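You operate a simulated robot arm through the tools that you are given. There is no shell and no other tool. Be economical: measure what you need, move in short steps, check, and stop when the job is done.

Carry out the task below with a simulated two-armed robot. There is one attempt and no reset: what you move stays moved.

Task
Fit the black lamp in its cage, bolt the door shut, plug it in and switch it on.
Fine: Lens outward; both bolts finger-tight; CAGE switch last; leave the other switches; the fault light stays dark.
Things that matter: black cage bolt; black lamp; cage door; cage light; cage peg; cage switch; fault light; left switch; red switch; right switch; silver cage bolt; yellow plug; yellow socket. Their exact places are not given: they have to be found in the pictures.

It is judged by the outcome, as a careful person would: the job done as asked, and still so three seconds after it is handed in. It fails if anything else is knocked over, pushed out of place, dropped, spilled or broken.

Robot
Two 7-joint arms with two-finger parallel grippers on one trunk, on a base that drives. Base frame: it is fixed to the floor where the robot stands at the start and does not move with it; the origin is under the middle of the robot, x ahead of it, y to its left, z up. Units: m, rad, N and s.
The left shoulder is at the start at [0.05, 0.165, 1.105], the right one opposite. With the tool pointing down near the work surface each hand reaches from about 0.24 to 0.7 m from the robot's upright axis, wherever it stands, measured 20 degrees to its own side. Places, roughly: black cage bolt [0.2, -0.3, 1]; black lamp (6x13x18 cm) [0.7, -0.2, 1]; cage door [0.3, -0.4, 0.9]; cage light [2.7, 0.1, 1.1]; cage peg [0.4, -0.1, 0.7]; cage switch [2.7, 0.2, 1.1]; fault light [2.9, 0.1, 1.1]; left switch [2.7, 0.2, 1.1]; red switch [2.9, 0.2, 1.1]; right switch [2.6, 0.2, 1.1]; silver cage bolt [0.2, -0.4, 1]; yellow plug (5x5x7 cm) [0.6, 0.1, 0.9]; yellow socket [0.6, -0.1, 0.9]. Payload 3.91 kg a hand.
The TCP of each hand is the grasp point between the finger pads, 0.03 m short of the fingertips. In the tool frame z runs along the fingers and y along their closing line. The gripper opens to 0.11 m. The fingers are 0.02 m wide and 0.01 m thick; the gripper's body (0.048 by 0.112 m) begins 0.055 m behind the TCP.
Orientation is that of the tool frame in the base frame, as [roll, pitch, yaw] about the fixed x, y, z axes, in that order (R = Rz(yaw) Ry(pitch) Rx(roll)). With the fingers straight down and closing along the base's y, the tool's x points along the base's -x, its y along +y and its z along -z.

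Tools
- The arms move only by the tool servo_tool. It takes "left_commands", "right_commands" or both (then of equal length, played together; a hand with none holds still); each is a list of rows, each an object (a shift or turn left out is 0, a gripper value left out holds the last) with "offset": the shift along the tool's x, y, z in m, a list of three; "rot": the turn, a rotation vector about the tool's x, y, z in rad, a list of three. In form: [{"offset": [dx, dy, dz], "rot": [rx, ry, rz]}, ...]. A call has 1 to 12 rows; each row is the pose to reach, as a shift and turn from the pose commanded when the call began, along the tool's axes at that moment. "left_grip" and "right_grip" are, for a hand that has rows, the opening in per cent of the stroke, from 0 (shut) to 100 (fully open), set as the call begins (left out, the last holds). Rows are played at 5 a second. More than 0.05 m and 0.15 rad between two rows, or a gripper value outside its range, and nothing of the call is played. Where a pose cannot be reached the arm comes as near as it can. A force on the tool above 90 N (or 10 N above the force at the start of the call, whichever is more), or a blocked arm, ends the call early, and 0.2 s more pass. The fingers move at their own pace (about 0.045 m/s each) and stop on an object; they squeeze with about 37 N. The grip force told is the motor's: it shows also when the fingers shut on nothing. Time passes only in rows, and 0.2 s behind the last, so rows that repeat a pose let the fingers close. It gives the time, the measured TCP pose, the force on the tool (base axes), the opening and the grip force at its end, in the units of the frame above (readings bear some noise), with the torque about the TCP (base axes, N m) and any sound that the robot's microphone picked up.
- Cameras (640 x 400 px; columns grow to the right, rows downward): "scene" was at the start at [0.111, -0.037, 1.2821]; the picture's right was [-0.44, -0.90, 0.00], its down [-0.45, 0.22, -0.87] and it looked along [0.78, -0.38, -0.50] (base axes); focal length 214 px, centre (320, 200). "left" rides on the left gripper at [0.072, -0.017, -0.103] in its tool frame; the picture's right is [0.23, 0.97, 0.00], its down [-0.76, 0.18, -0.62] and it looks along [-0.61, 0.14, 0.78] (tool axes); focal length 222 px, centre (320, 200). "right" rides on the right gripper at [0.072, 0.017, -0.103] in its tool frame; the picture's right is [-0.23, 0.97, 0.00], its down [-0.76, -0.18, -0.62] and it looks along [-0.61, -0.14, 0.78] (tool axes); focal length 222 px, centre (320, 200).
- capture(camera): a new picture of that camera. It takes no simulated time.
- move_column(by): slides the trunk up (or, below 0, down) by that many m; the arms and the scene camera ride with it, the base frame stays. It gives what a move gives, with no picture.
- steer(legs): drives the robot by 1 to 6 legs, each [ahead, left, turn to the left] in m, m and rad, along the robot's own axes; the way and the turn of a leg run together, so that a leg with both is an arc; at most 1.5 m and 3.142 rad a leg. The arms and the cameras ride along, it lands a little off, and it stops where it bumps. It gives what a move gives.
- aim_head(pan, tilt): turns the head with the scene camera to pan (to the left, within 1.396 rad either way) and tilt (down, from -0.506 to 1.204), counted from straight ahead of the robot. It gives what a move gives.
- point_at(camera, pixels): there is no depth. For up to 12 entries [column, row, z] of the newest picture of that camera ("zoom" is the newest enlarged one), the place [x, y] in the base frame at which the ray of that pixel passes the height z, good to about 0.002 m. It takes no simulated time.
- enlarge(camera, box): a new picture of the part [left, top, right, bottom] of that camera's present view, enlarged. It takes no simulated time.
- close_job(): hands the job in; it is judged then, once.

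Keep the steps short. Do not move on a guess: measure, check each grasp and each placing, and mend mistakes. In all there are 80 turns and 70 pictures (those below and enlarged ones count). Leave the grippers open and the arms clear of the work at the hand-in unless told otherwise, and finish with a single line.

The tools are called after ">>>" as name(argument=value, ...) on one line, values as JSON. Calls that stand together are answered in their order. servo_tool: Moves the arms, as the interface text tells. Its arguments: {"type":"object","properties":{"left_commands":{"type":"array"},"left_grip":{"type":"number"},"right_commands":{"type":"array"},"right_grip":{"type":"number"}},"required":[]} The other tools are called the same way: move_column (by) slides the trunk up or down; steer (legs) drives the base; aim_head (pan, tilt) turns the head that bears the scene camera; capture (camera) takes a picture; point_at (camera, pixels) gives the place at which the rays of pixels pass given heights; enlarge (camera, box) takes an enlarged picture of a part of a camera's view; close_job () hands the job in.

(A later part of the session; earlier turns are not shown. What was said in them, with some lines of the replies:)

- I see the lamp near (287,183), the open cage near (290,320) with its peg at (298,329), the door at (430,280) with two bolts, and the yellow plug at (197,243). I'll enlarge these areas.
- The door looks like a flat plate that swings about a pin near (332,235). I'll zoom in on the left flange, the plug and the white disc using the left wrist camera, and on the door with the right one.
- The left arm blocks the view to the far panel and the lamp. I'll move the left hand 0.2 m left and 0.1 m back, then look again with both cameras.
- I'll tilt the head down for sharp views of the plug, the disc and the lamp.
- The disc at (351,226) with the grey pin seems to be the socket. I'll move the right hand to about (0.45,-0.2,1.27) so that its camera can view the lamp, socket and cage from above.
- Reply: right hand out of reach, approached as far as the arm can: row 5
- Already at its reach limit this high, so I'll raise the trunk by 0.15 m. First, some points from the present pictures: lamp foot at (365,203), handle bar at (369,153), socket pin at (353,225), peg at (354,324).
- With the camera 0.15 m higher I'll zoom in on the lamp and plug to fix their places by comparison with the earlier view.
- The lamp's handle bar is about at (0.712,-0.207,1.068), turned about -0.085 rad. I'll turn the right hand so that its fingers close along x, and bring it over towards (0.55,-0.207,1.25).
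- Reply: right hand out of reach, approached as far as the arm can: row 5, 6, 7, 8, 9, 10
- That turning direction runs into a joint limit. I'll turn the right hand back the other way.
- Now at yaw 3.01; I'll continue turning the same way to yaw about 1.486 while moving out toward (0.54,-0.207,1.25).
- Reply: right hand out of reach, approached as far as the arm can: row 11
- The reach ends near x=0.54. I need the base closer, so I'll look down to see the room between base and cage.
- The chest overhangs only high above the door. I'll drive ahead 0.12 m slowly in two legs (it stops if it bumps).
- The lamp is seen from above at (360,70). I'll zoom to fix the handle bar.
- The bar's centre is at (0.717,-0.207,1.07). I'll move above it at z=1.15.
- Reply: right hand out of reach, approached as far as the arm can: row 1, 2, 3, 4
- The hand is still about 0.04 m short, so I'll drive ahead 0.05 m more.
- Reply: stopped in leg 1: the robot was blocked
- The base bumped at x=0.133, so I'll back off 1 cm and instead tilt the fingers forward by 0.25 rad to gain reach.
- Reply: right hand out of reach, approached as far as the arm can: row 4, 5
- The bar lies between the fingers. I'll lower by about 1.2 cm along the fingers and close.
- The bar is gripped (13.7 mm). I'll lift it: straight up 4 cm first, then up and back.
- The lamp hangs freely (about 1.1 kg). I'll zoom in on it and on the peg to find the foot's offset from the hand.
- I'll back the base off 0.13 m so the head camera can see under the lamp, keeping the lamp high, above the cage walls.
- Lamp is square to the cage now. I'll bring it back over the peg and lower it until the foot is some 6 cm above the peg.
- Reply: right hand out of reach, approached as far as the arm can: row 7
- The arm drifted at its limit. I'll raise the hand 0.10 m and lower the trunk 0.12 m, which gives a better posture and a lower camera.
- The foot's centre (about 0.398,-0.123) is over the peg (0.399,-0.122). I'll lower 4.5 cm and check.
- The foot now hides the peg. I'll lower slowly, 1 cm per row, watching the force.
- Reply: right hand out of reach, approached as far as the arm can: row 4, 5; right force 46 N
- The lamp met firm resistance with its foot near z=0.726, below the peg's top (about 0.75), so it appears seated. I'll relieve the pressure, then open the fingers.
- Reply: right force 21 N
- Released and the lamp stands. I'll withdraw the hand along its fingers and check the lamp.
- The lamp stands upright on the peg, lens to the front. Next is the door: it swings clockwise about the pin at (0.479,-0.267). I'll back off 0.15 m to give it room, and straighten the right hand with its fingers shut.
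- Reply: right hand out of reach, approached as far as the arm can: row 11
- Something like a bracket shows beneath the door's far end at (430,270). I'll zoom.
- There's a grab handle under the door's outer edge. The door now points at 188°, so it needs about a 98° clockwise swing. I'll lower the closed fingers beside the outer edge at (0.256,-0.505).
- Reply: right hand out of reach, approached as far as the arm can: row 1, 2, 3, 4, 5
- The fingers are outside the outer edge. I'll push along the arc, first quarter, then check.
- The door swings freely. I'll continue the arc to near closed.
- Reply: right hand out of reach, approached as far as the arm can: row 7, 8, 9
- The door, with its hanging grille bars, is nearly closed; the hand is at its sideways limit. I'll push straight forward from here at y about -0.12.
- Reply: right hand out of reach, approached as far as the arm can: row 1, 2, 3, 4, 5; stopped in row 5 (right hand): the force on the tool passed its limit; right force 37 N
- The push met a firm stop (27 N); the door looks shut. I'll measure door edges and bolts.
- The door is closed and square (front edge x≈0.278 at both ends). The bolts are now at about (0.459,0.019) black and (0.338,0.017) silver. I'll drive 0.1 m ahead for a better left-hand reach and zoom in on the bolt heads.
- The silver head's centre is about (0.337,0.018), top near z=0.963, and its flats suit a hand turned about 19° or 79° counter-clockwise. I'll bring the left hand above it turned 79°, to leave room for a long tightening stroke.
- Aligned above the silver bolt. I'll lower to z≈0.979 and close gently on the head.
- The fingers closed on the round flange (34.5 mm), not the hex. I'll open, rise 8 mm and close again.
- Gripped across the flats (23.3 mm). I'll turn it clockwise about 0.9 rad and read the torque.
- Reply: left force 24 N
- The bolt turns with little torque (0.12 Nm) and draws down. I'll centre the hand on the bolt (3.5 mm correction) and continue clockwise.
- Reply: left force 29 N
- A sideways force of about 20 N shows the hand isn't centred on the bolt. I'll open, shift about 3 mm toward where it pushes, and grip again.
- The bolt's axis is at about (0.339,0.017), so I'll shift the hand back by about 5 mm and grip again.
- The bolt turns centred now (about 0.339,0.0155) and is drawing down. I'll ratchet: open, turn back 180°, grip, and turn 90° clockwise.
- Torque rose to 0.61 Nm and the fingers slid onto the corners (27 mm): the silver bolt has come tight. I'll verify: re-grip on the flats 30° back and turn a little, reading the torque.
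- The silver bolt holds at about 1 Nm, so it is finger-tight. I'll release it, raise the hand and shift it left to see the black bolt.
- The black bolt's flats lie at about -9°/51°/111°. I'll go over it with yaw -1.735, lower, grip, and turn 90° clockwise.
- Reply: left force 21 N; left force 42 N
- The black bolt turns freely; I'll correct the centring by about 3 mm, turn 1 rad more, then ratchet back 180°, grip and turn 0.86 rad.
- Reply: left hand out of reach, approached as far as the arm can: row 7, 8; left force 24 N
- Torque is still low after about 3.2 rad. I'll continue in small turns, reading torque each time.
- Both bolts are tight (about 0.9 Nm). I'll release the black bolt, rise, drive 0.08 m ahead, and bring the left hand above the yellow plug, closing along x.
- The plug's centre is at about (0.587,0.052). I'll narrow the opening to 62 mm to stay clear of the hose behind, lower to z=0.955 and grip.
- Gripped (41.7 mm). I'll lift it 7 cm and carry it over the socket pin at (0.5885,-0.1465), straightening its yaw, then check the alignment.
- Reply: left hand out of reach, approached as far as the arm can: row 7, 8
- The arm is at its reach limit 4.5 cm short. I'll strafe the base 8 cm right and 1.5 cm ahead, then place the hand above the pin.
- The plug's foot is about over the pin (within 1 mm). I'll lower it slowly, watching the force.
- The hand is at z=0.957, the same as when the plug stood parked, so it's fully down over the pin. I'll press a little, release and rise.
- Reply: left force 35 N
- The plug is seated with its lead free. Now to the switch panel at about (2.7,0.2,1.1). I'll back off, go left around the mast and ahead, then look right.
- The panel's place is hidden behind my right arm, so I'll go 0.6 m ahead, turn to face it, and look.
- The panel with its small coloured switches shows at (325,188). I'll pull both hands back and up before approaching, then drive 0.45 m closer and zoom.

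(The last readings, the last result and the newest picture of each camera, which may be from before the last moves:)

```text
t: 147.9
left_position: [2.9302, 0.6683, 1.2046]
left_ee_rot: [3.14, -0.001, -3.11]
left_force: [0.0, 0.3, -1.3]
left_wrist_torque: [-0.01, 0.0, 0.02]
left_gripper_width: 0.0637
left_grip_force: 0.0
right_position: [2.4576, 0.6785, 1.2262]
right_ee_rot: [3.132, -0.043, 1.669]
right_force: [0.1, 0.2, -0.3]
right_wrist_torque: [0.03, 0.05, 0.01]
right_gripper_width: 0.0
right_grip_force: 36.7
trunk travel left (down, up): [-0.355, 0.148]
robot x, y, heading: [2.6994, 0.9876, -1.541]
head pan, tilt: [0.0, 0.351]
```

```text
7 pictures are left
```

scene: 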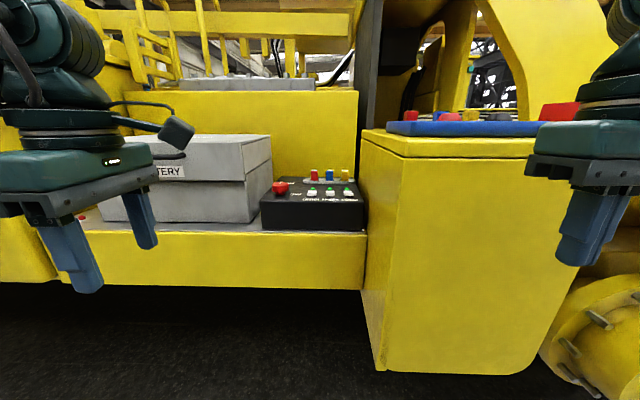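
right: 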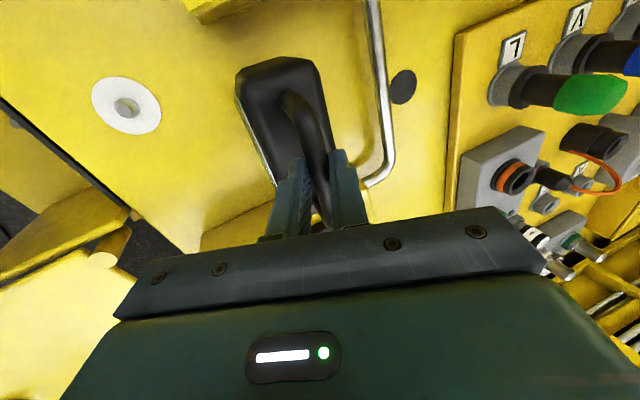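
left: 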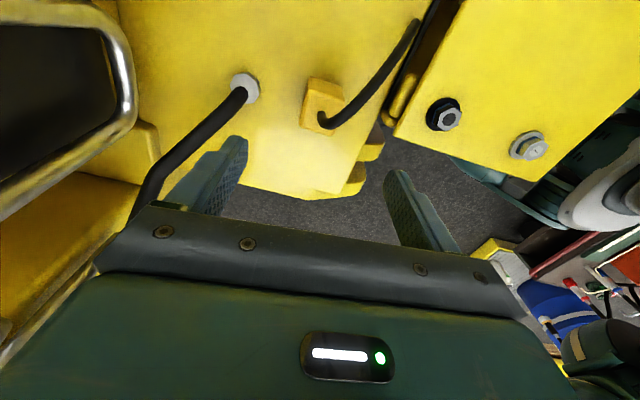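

The black switch box is at (315,200), with a red knob and three switches. I'll zoom in on it.

>>> enlarge(camera="scene", box=[258, 160, 370, 235])

>>> point_at(camera="zoom", pixels=[[320, 200, 1.1]])

```text
5.33 times, centred on (314, 198) of scene
```

zoom: 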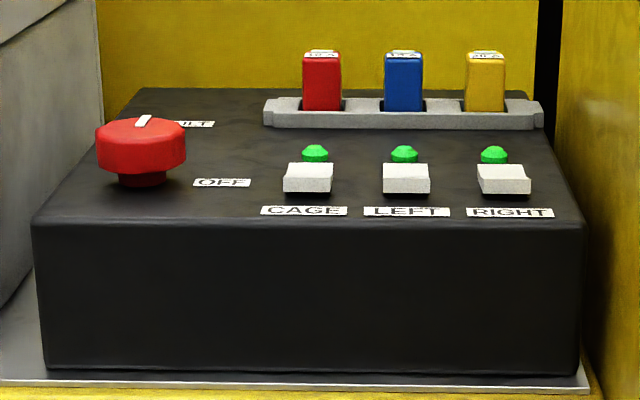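

```text
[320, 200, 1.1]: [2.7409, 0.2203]
```

>>> point_at(camera="zoom", pixels=[[308, 178, 1.1], [308, 178, 1.11], [308, 165, 1.1], [308, 192, 1.1], [284, 178, 1.1], [332, 178, 1.1], [406, 180, 1.1], [315, 152, 1.1], [303, 216, 1.1], [146, 150, 1.1], [32, 222, 1.09], [30, 222, 1.1]])

>>> servo_tool(left_commands=[{"offset": [0.03, -0.025, 0]}, {"offset": [0.06, -0.05, 0]}, {"offset": [0.09, -0.075, 0]}, {"offset": [0.12, -0.1, 0]}], left_grip=0)

>>> enlarge(camera="left", box=[220, 0, 420, 140])

```text
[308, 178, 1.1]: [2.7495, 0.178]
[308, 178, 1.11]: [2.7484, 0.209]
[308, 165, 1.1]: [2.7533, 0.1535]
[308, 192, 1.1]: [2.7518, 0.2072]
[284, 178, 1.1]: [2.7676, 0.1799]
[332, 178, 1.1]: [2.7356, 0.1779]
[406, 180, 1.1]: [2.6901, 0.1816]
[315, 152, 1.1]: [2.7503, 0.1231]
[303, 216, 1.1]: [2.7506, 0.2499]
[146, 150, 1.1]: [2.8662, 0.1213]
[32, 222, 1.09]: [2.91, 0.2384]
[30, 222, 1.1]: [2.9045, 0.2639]
```

```text
t: 148.9
left_position: [2.8138, 0.5629, 1.2042]
left_ee_rot: [3.138, -0.002, -3.11]
left_force: [0.0, -0.1, -0.4]
left_wrist_torque: [-0.01, -0.02, 0.02]
left_gripper_width: 0.0
left_grip_force: 23.9
right_position: [2.456, 0.677, 1.2261]
right_ee_rot: [3.132, -0.047, 1.67]
right_force: [-0.7, 0.0, 0.8]
right_wrist_torque: [0.01, 0.0, -0.01]
right_gripper_width: 0.0
right_grip_force: 37.1
trunk travel left (down, up): [-0.355, 0.148]
robot x, y, heading: [2.6988, 0.9903, -1.546]
head pan, tilt: [0.0, 0.351]
```

```text
2.86 times, centred on (320, 70) of left
```

zoom: 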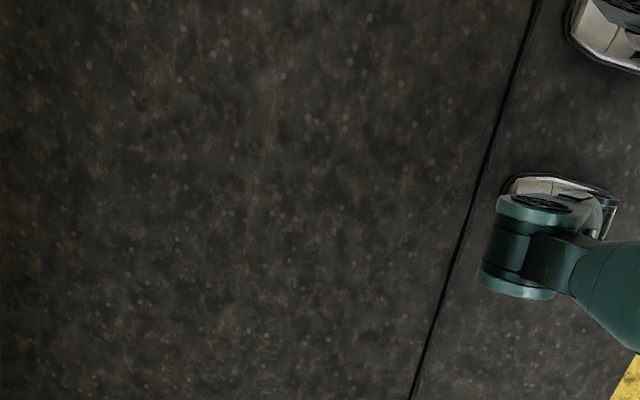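

The rockers are 6 cm apart, so a closed fingertip fits. I'll turn the left hand to face forward, raise the trunk 0.12 m, drive 0.2 m closer and take a steeper view.

>>> move_column(by=0.12)

>>> servo_tool(left_commands=[{"rot": [0, 0, 0.1427]}, {"rot": [0, 0, 0.2854]}, {"rot": [0, 0, 0.4281]}, {"rot": [0, 0, 0.5708]}, {"rot": [0, 0, 0.7135]}, {"rot": [0, 0, 0.8562]}, {"rot": [0, 0, 0.999]}, {"rot": [0, 0, 1.1417]}, {"rot": [0, 0, 1.2844]}, {"rot": [0, 0, 1.427]}, {"rot": [0, 0, 1.5698]}])

>>> steer(legs=[[0.2, 0, 0]])

>>> aim_head(pan=0.0, tilt=0.55)

>>> enlarge(camera="scene", box=[230, 130, 390, 240])

```text
t: 150.4
left_position: [2.8136, 0.5643, 1.3241]
left_ee_rot: [3.138, -0.001, -3.112]
left_force: [-0.4, -0.9, 0.1]
left_wrist_torque: [-0.06, 0.01, 0.01]
left_gripper_width: 0.0
left_grip_force: 36.4
right_position: [2.4573, 0.679, 1.3463]
right_ee_rot: [3.133, -0.044, 1.67]
right_force: [-0.2, -0.6, -0.6]
right_wrist_torque: [0.05, -0.03, -0.02]
right_gripper_width: 0.0
right_grip_force: 37.2
trunk travel left (down, up): [-0.475, 0.028]
robot x, y, heading: [2.6993, 0.9902, -1.539]
head pan, tilt: [0.0, 0.351]
```

```text
t: 152.8
left_position: [2.8148, 0.5637, 1.3241]
left_ee_rot: [-3.139, -0.004, 1.6]
left_force: [0.5, -1.3, 0.0]
left_wrist_torque: [-0.01, 0.03, 0.0]
left_gripper_width: 0.0002
left_grip_force: 36.5
right_position: [2.4572, 0.6782, 1.3464]
right_ee_rot: [3.131, -0.044, 1.672]
right_force: [0.3, -0.2, -0.2]
right_wrist_torque: [0.01, -0.02, -0.02]
right_gripper_width: 0.0002
right_grip_force: 36.9
trunk travel left (down, up): [-0.475, 0.028]
robot x, y, heading: [2.6985, 0.9872, -1.539]
head pan, tilt: [0.0, 0.351]
```

```text
t: 154.4
left_position: [2.8189, 0.3644, 1.3243]
left_ee_rot: [-3.141, -0.002, 1.6]
left_force: [0.2, -0.3, 0.0]
left_wrist_torque: [-0.03, 0.0, 0.0]
left_gripper_width: 0.0001
left_grip_force: 37.2
right_position: [2.462, 0.4785, 1.3452]
right_ee_rot: [3.133, -0.045, 1.668]
right_force: [0.0, -0.5, 0.2]
right_wrist_torque: [0.01, -0.01, 0.02]
right_gripper_width: 0.0002
right_grip_force: 37.2
trunk travel left (down, up): [-0.475, 0.028]
robot x, y, heading: [2.7045, 0.7876, -1.546]
head pan, tilt: [0.0, 0.351]
```

```text
t: 155.1
left_position: [2.8193, 0.3646, 1.3245]
left_ee_rot: [-3.141, -0.005, 1.601]
left_force: [0.6, 0.3, 0.6]
left_wrist_torque: [0.01, -0.01, 0.0]
left_gripper_width: 0.0001
left_grip_force: 37.2
right_position: [2.463, 0.48, 1.346]
right_ee_rot: [3.132, -0.045, 1.67]
right_force: [0.8, 0.0, -0.2]
right_wrist_torque: [-0.03, 0.01, 0.04]
right_gripper_width: 0.0002
right_grip_force: 37.3
trunk travel left (down, up): [-0.475, 0.028]
robot x, y, heading: [2.7061, 0.7859, -1.548]
head pan, tilt: [0.0, 0.55]
```

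```text
3.64 times, centred on (310, 185) of scene
```

zoom: 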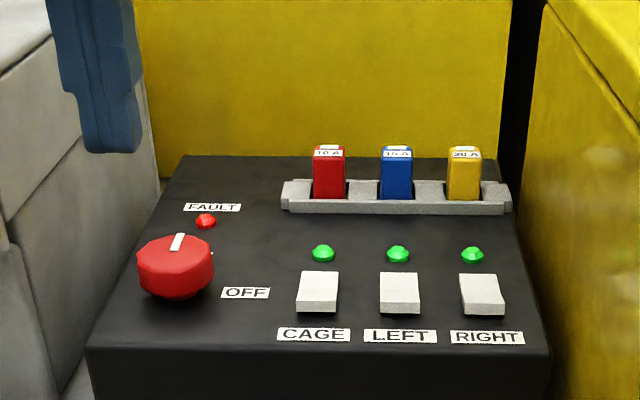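

The CAGE rocker is at (318,291), its near edge raised. The red FAULT light at (205,221) looks dark. I'll measure heights by comparing the two views.

>>> point_at(camera="zoom", pixels=[[313, 334, 1.08], [313, 334, 1.1], [318, 307, 1.1], [318, 307, 1.08], [318, 275, 1.1], [318, 291, 1.1], [323, 254, 1.1], [88, 348, 1.08], [88, 348, 1.1], [108, 120, 1.2]])

```text
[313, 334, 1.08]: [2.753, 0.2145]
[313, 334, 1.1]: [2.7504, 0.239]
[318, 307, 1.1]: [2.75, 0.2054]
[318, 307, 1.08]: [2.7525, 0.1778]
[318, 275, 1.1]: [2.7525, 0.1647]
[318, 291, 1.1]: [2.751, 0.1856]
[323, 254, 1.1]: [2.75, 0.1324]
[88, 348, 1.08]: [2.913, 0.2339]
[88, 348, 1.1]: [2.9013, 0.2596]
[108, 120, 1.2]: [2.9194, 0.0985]
```

Box top is at z≈1.098; the CAGE rocker spans y≈0.17–0.215 at x=2.751. I'll go above its near (raised) end at (2.751,0.203), fingertips 3.5 cm above the box.

>>> servo_tool(left_commands=[{"offset": [-0.04, -0.0182, 0]}, {"offset": [-0.08, -0.0364, 0]}, {"offset": [-0.12, -0.0546, 0]}, {"offset": [-0.16, -0.0728, 0]}, {"offset": [-0.16, -0.0728, 0.04]}, {"offset": [-0.16, -0.0728, 0.08]}, {"offset": [-0.16, -0.0728, 0.12]}, {"offset": [-0.16, -0.0728, 0.16]}])

>>> enlarge(camera="scene", box=[230, 130, 390, 240])

```text
t: 156.9
left_position: [2.7501, 0.203, 1.1632]
left_ee_rot: [-3.14, -0.003, 1.603]
left_force: [-0.8, -0.3, 0.3]
left_wrist_torque: [0.0, -0.02, 0.03]
left_gripper_width: 0.0
left_grip_force: 36.8
left hand out of reach, approached as far as the arm can: row 4
right_position: [2.4626, 0.4788, 1.3458]
right_ee_rot: [3.134, -0.043, 1.668]
right_force: [-0.3, -0.4, 0.6]
right_wrist_torque: [0.02, -0.05, -0.02]
right_gripper_width: 0.0
right_grip_force: 36.6
trunk travel left (down, up): [-0.475, 0.028]
robot x, y, heading: [2.7021, 0.7851, -1.545]
head pan, tilt: [0.0, 0.55]
```

```text
3.64 times, centred on (310, 185) of scene
5 turns are left
```

zoom: 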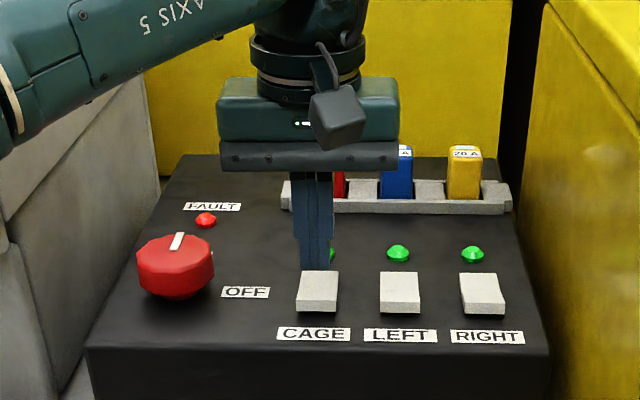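

The fingertips are above the CAGE rocker. I'll press down slowly, rise, move aside and look.

>>> servo_tool(left_commands=[{"offset": [0, 0, 0.012]}, {"offset": [0, 0, 0.02]}, {"offset": [0, 0, 0.025]}, {"offset": [0, 0, 0.03]}, {"offset": [0, 0, 0.034]}, {"offset": [0, 0, 0.038]}])

>>> servo_tool(left_commands=[{"offset": [0, 0, -0.04]}, {"offset": [0, 0, -0.08]}, {"offset": [0.045, 0, -0.1]}, {"offset": [0.09, 0, -0.12]}])

>>> enlarge(camera="scene", box=[230, 130, 390, 240])

```text
t: 158.3
left_position: [2.7509, 0.2039, 1.1406]
left_ee_rot: [-3.132, 0.021, 1.601]
left_force: [2.4, -4.6, 61.2]
left_wrist_torque: [-0.77, -0.2, -0.75]
left_gripper_width: 0.0002
left_grip_force: 37.2
right_position: [2.4627, 0.486, 1.3484]
right_ee_rot: [3.132, -0.039, 1.668]
right_force: [-0.9, 0.1, 0.0]
right_wrist_torque: [-0.02, -0.02, 0.01]
right_gripper_width: 0.0
right_grip_force: 37.1
trunk travel left (down, up): [-0.475, 0.028]
robot x, y, heading: [2.7053, 0.7861, -1.542]
head pan, tilt: [0.0, 0.55]
```

```text
t: 159.3
left_position: [2.7486, 0.2938, 1.2473]
left_ee_rot: [3.141, -0.002, 1.603]
left_force: [-0.1, 0.3, 0.4]
left_wrist_torque: [-0.02, -0.02, -0.01]
left_gripper_width: 0.0001
left_grip_force: 37.1
right_position: [2.4622, 0.481, 1.347]
right_ee_rot: [3.133, -0.044, 1.668]
right_force: [-0.3, -0.7, 1.0]
right_wrist_torque: [-0.02, -0.01, 0.01]
right_gripper_width: 0.0002
right_grip_force: 36.8
trunk travel left (down, up): [-0.475, 0.028]
robot x, y, heading: [2.699, 0.788, -1.54]
head pan, tilt: [0.0, 0.55]
```

```text
3.64 times, centred on (310, 185) of scene
4 turns are left
```

zoom: 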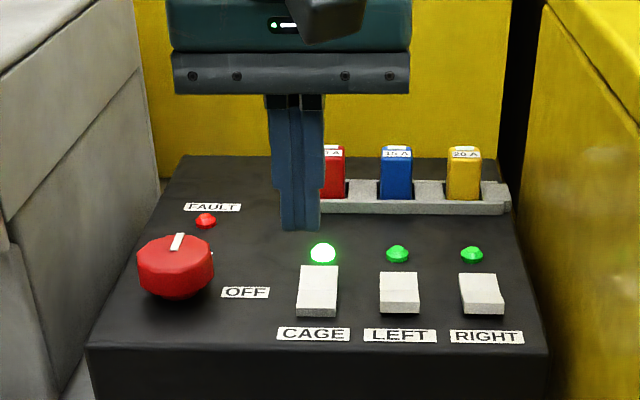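

The CAGE light now glows, the fault light is dark, and the other switches are unchanged. I'll raise the hands, open both grippers and back off.

>>> servo_tool(left_commands=[{"offset": [0.03, 0, -0.03]}, {"offset": [0.06, 0, -0.05]}, {"offset": [0.09, 0, -0.05]}, {"offset": [0.1, 0, -0.05]}], right_commands=[{"offset": [0, 0, 0]}, {"offset": [0, 0, 0]}, {"offset": [0, 0, 0]}, {"offset": [0, 0, 0]}], right_grip=100)

>>> steer(legs=[[-0.3, 0, 0]])

>>> servo_tool(left_commands=[{"offset": [0, 0, 0]}, {"offset": [0, 0, 0]}, {"offset": [0, 0, 0]}, {"offset": [0, 0, 0]}, {"offset": [0, 0, 0]}, {"offset": [0, 0, 0]}], left_grip=100)

>>> enlarge(camera="scene", box=[250, 80, 390, 190])

```text
t: 160.3
left_position: [2.7455, 0.3929, 1.2967]
left_ee_rot: [-3.141, -0.004, 1.603]
left_force: [0.2, -0.1, -0.6]
left_wrist_torque: [0.02, 0.01, 0.0]
left_gripper_width: 0.0
left_grip_force: 37.0
right_position: [2.4638, 0.4795, 1.3461]
right_ee_rot: [3.134, -0.042, 1.669]
right_force: [0.5, 0.0, -0.3]
right_wrist_torque: [-0.02, 0.0, 0.0]
right_gripper_width: 0.0867
right_grip_force: 0.0
trunk travel left (down, up): [-0.475, 0.028]
robot x, y, heading: [2.7078, 0.7869, -1.545]
head pan, tilt: [0.0, 0.55]
```

```text
t: 162.4
left_position: [2.7377, 0.691, 1.2967]
left_ee_rot: [-3.139, -0.001, 1.6]
left_force: [0.9, 0.5, 0.3]
left_wrist_torque: [0.0, -0.03, -0.02]
left_gripper_width: 0.0
left_grip_force: 37.2
right_position: [2.4535, 0.7794, 1.3454]
right_ee_rot: [3.133, -0.044, 1.667]
right_force: [0.4, -0.2, 0.2]
right_wrist_torque: [0.01, -0.03, -0.01]
right_gripper_width: 0.11
right_grip_force: 0.1
trunk travel left (down, up): [-0.475, 0.028]
robot x, y, heading: [2.6951, 1.086, -1.547]
head pan, tilt: [0.0, 0.55]
```

```text
t: 163.8
left_position: [2.7381, 0.691, 1.2969]
left_ee_rot: [-3.14, -0.004, 1.601]
left_force: [0.9, -0.5, 0.0]
left_wrist_torque: [0.0, -0.03, 0.04]
left_gripper_width: 0.1102
left_grip_force: 0.1
right_position: [2.4543, 0.7775, 1.3468]
right_ee_rot: [3.133, -0.044, 1.667]
right_force: [-0.5, 0.1, -0.6]
right_wrist_torque: [0.01, 0.02, -0.01]
right_gripper_width: 0.11
right_grip_force: 0.1
trunk travel left (down, up): [-0.475, 0.028]
robot x, y, heading: [2.6976, 1.0848, -1.543]
head pan, tilt: [0.0, 0.55]
```

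```text
3.64 times, centred on (320, 135) of scene
3 turns are left
```

zoom: 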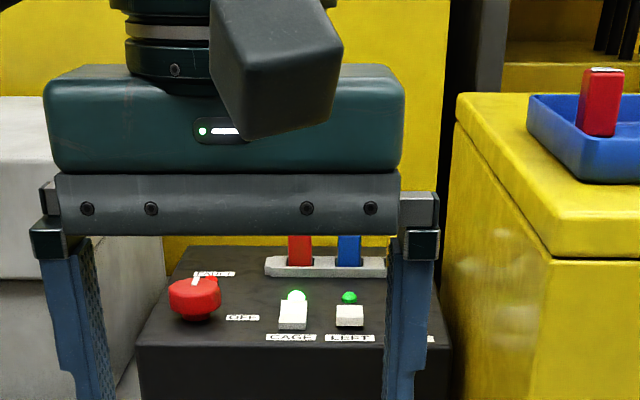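

The cage light is still lit, both grippers are open and the arms are clear, so I'll hand the job in.

>>> close_job()

```text
The job is handed in.
```

The lamp is on its peg in the cage with the lens outward, the door is shut with both bolts finger-tight, the plug is in its socket, and the CAGE switch, pressed last, is on with its light lit, the fault light dark and the other switches untouched.
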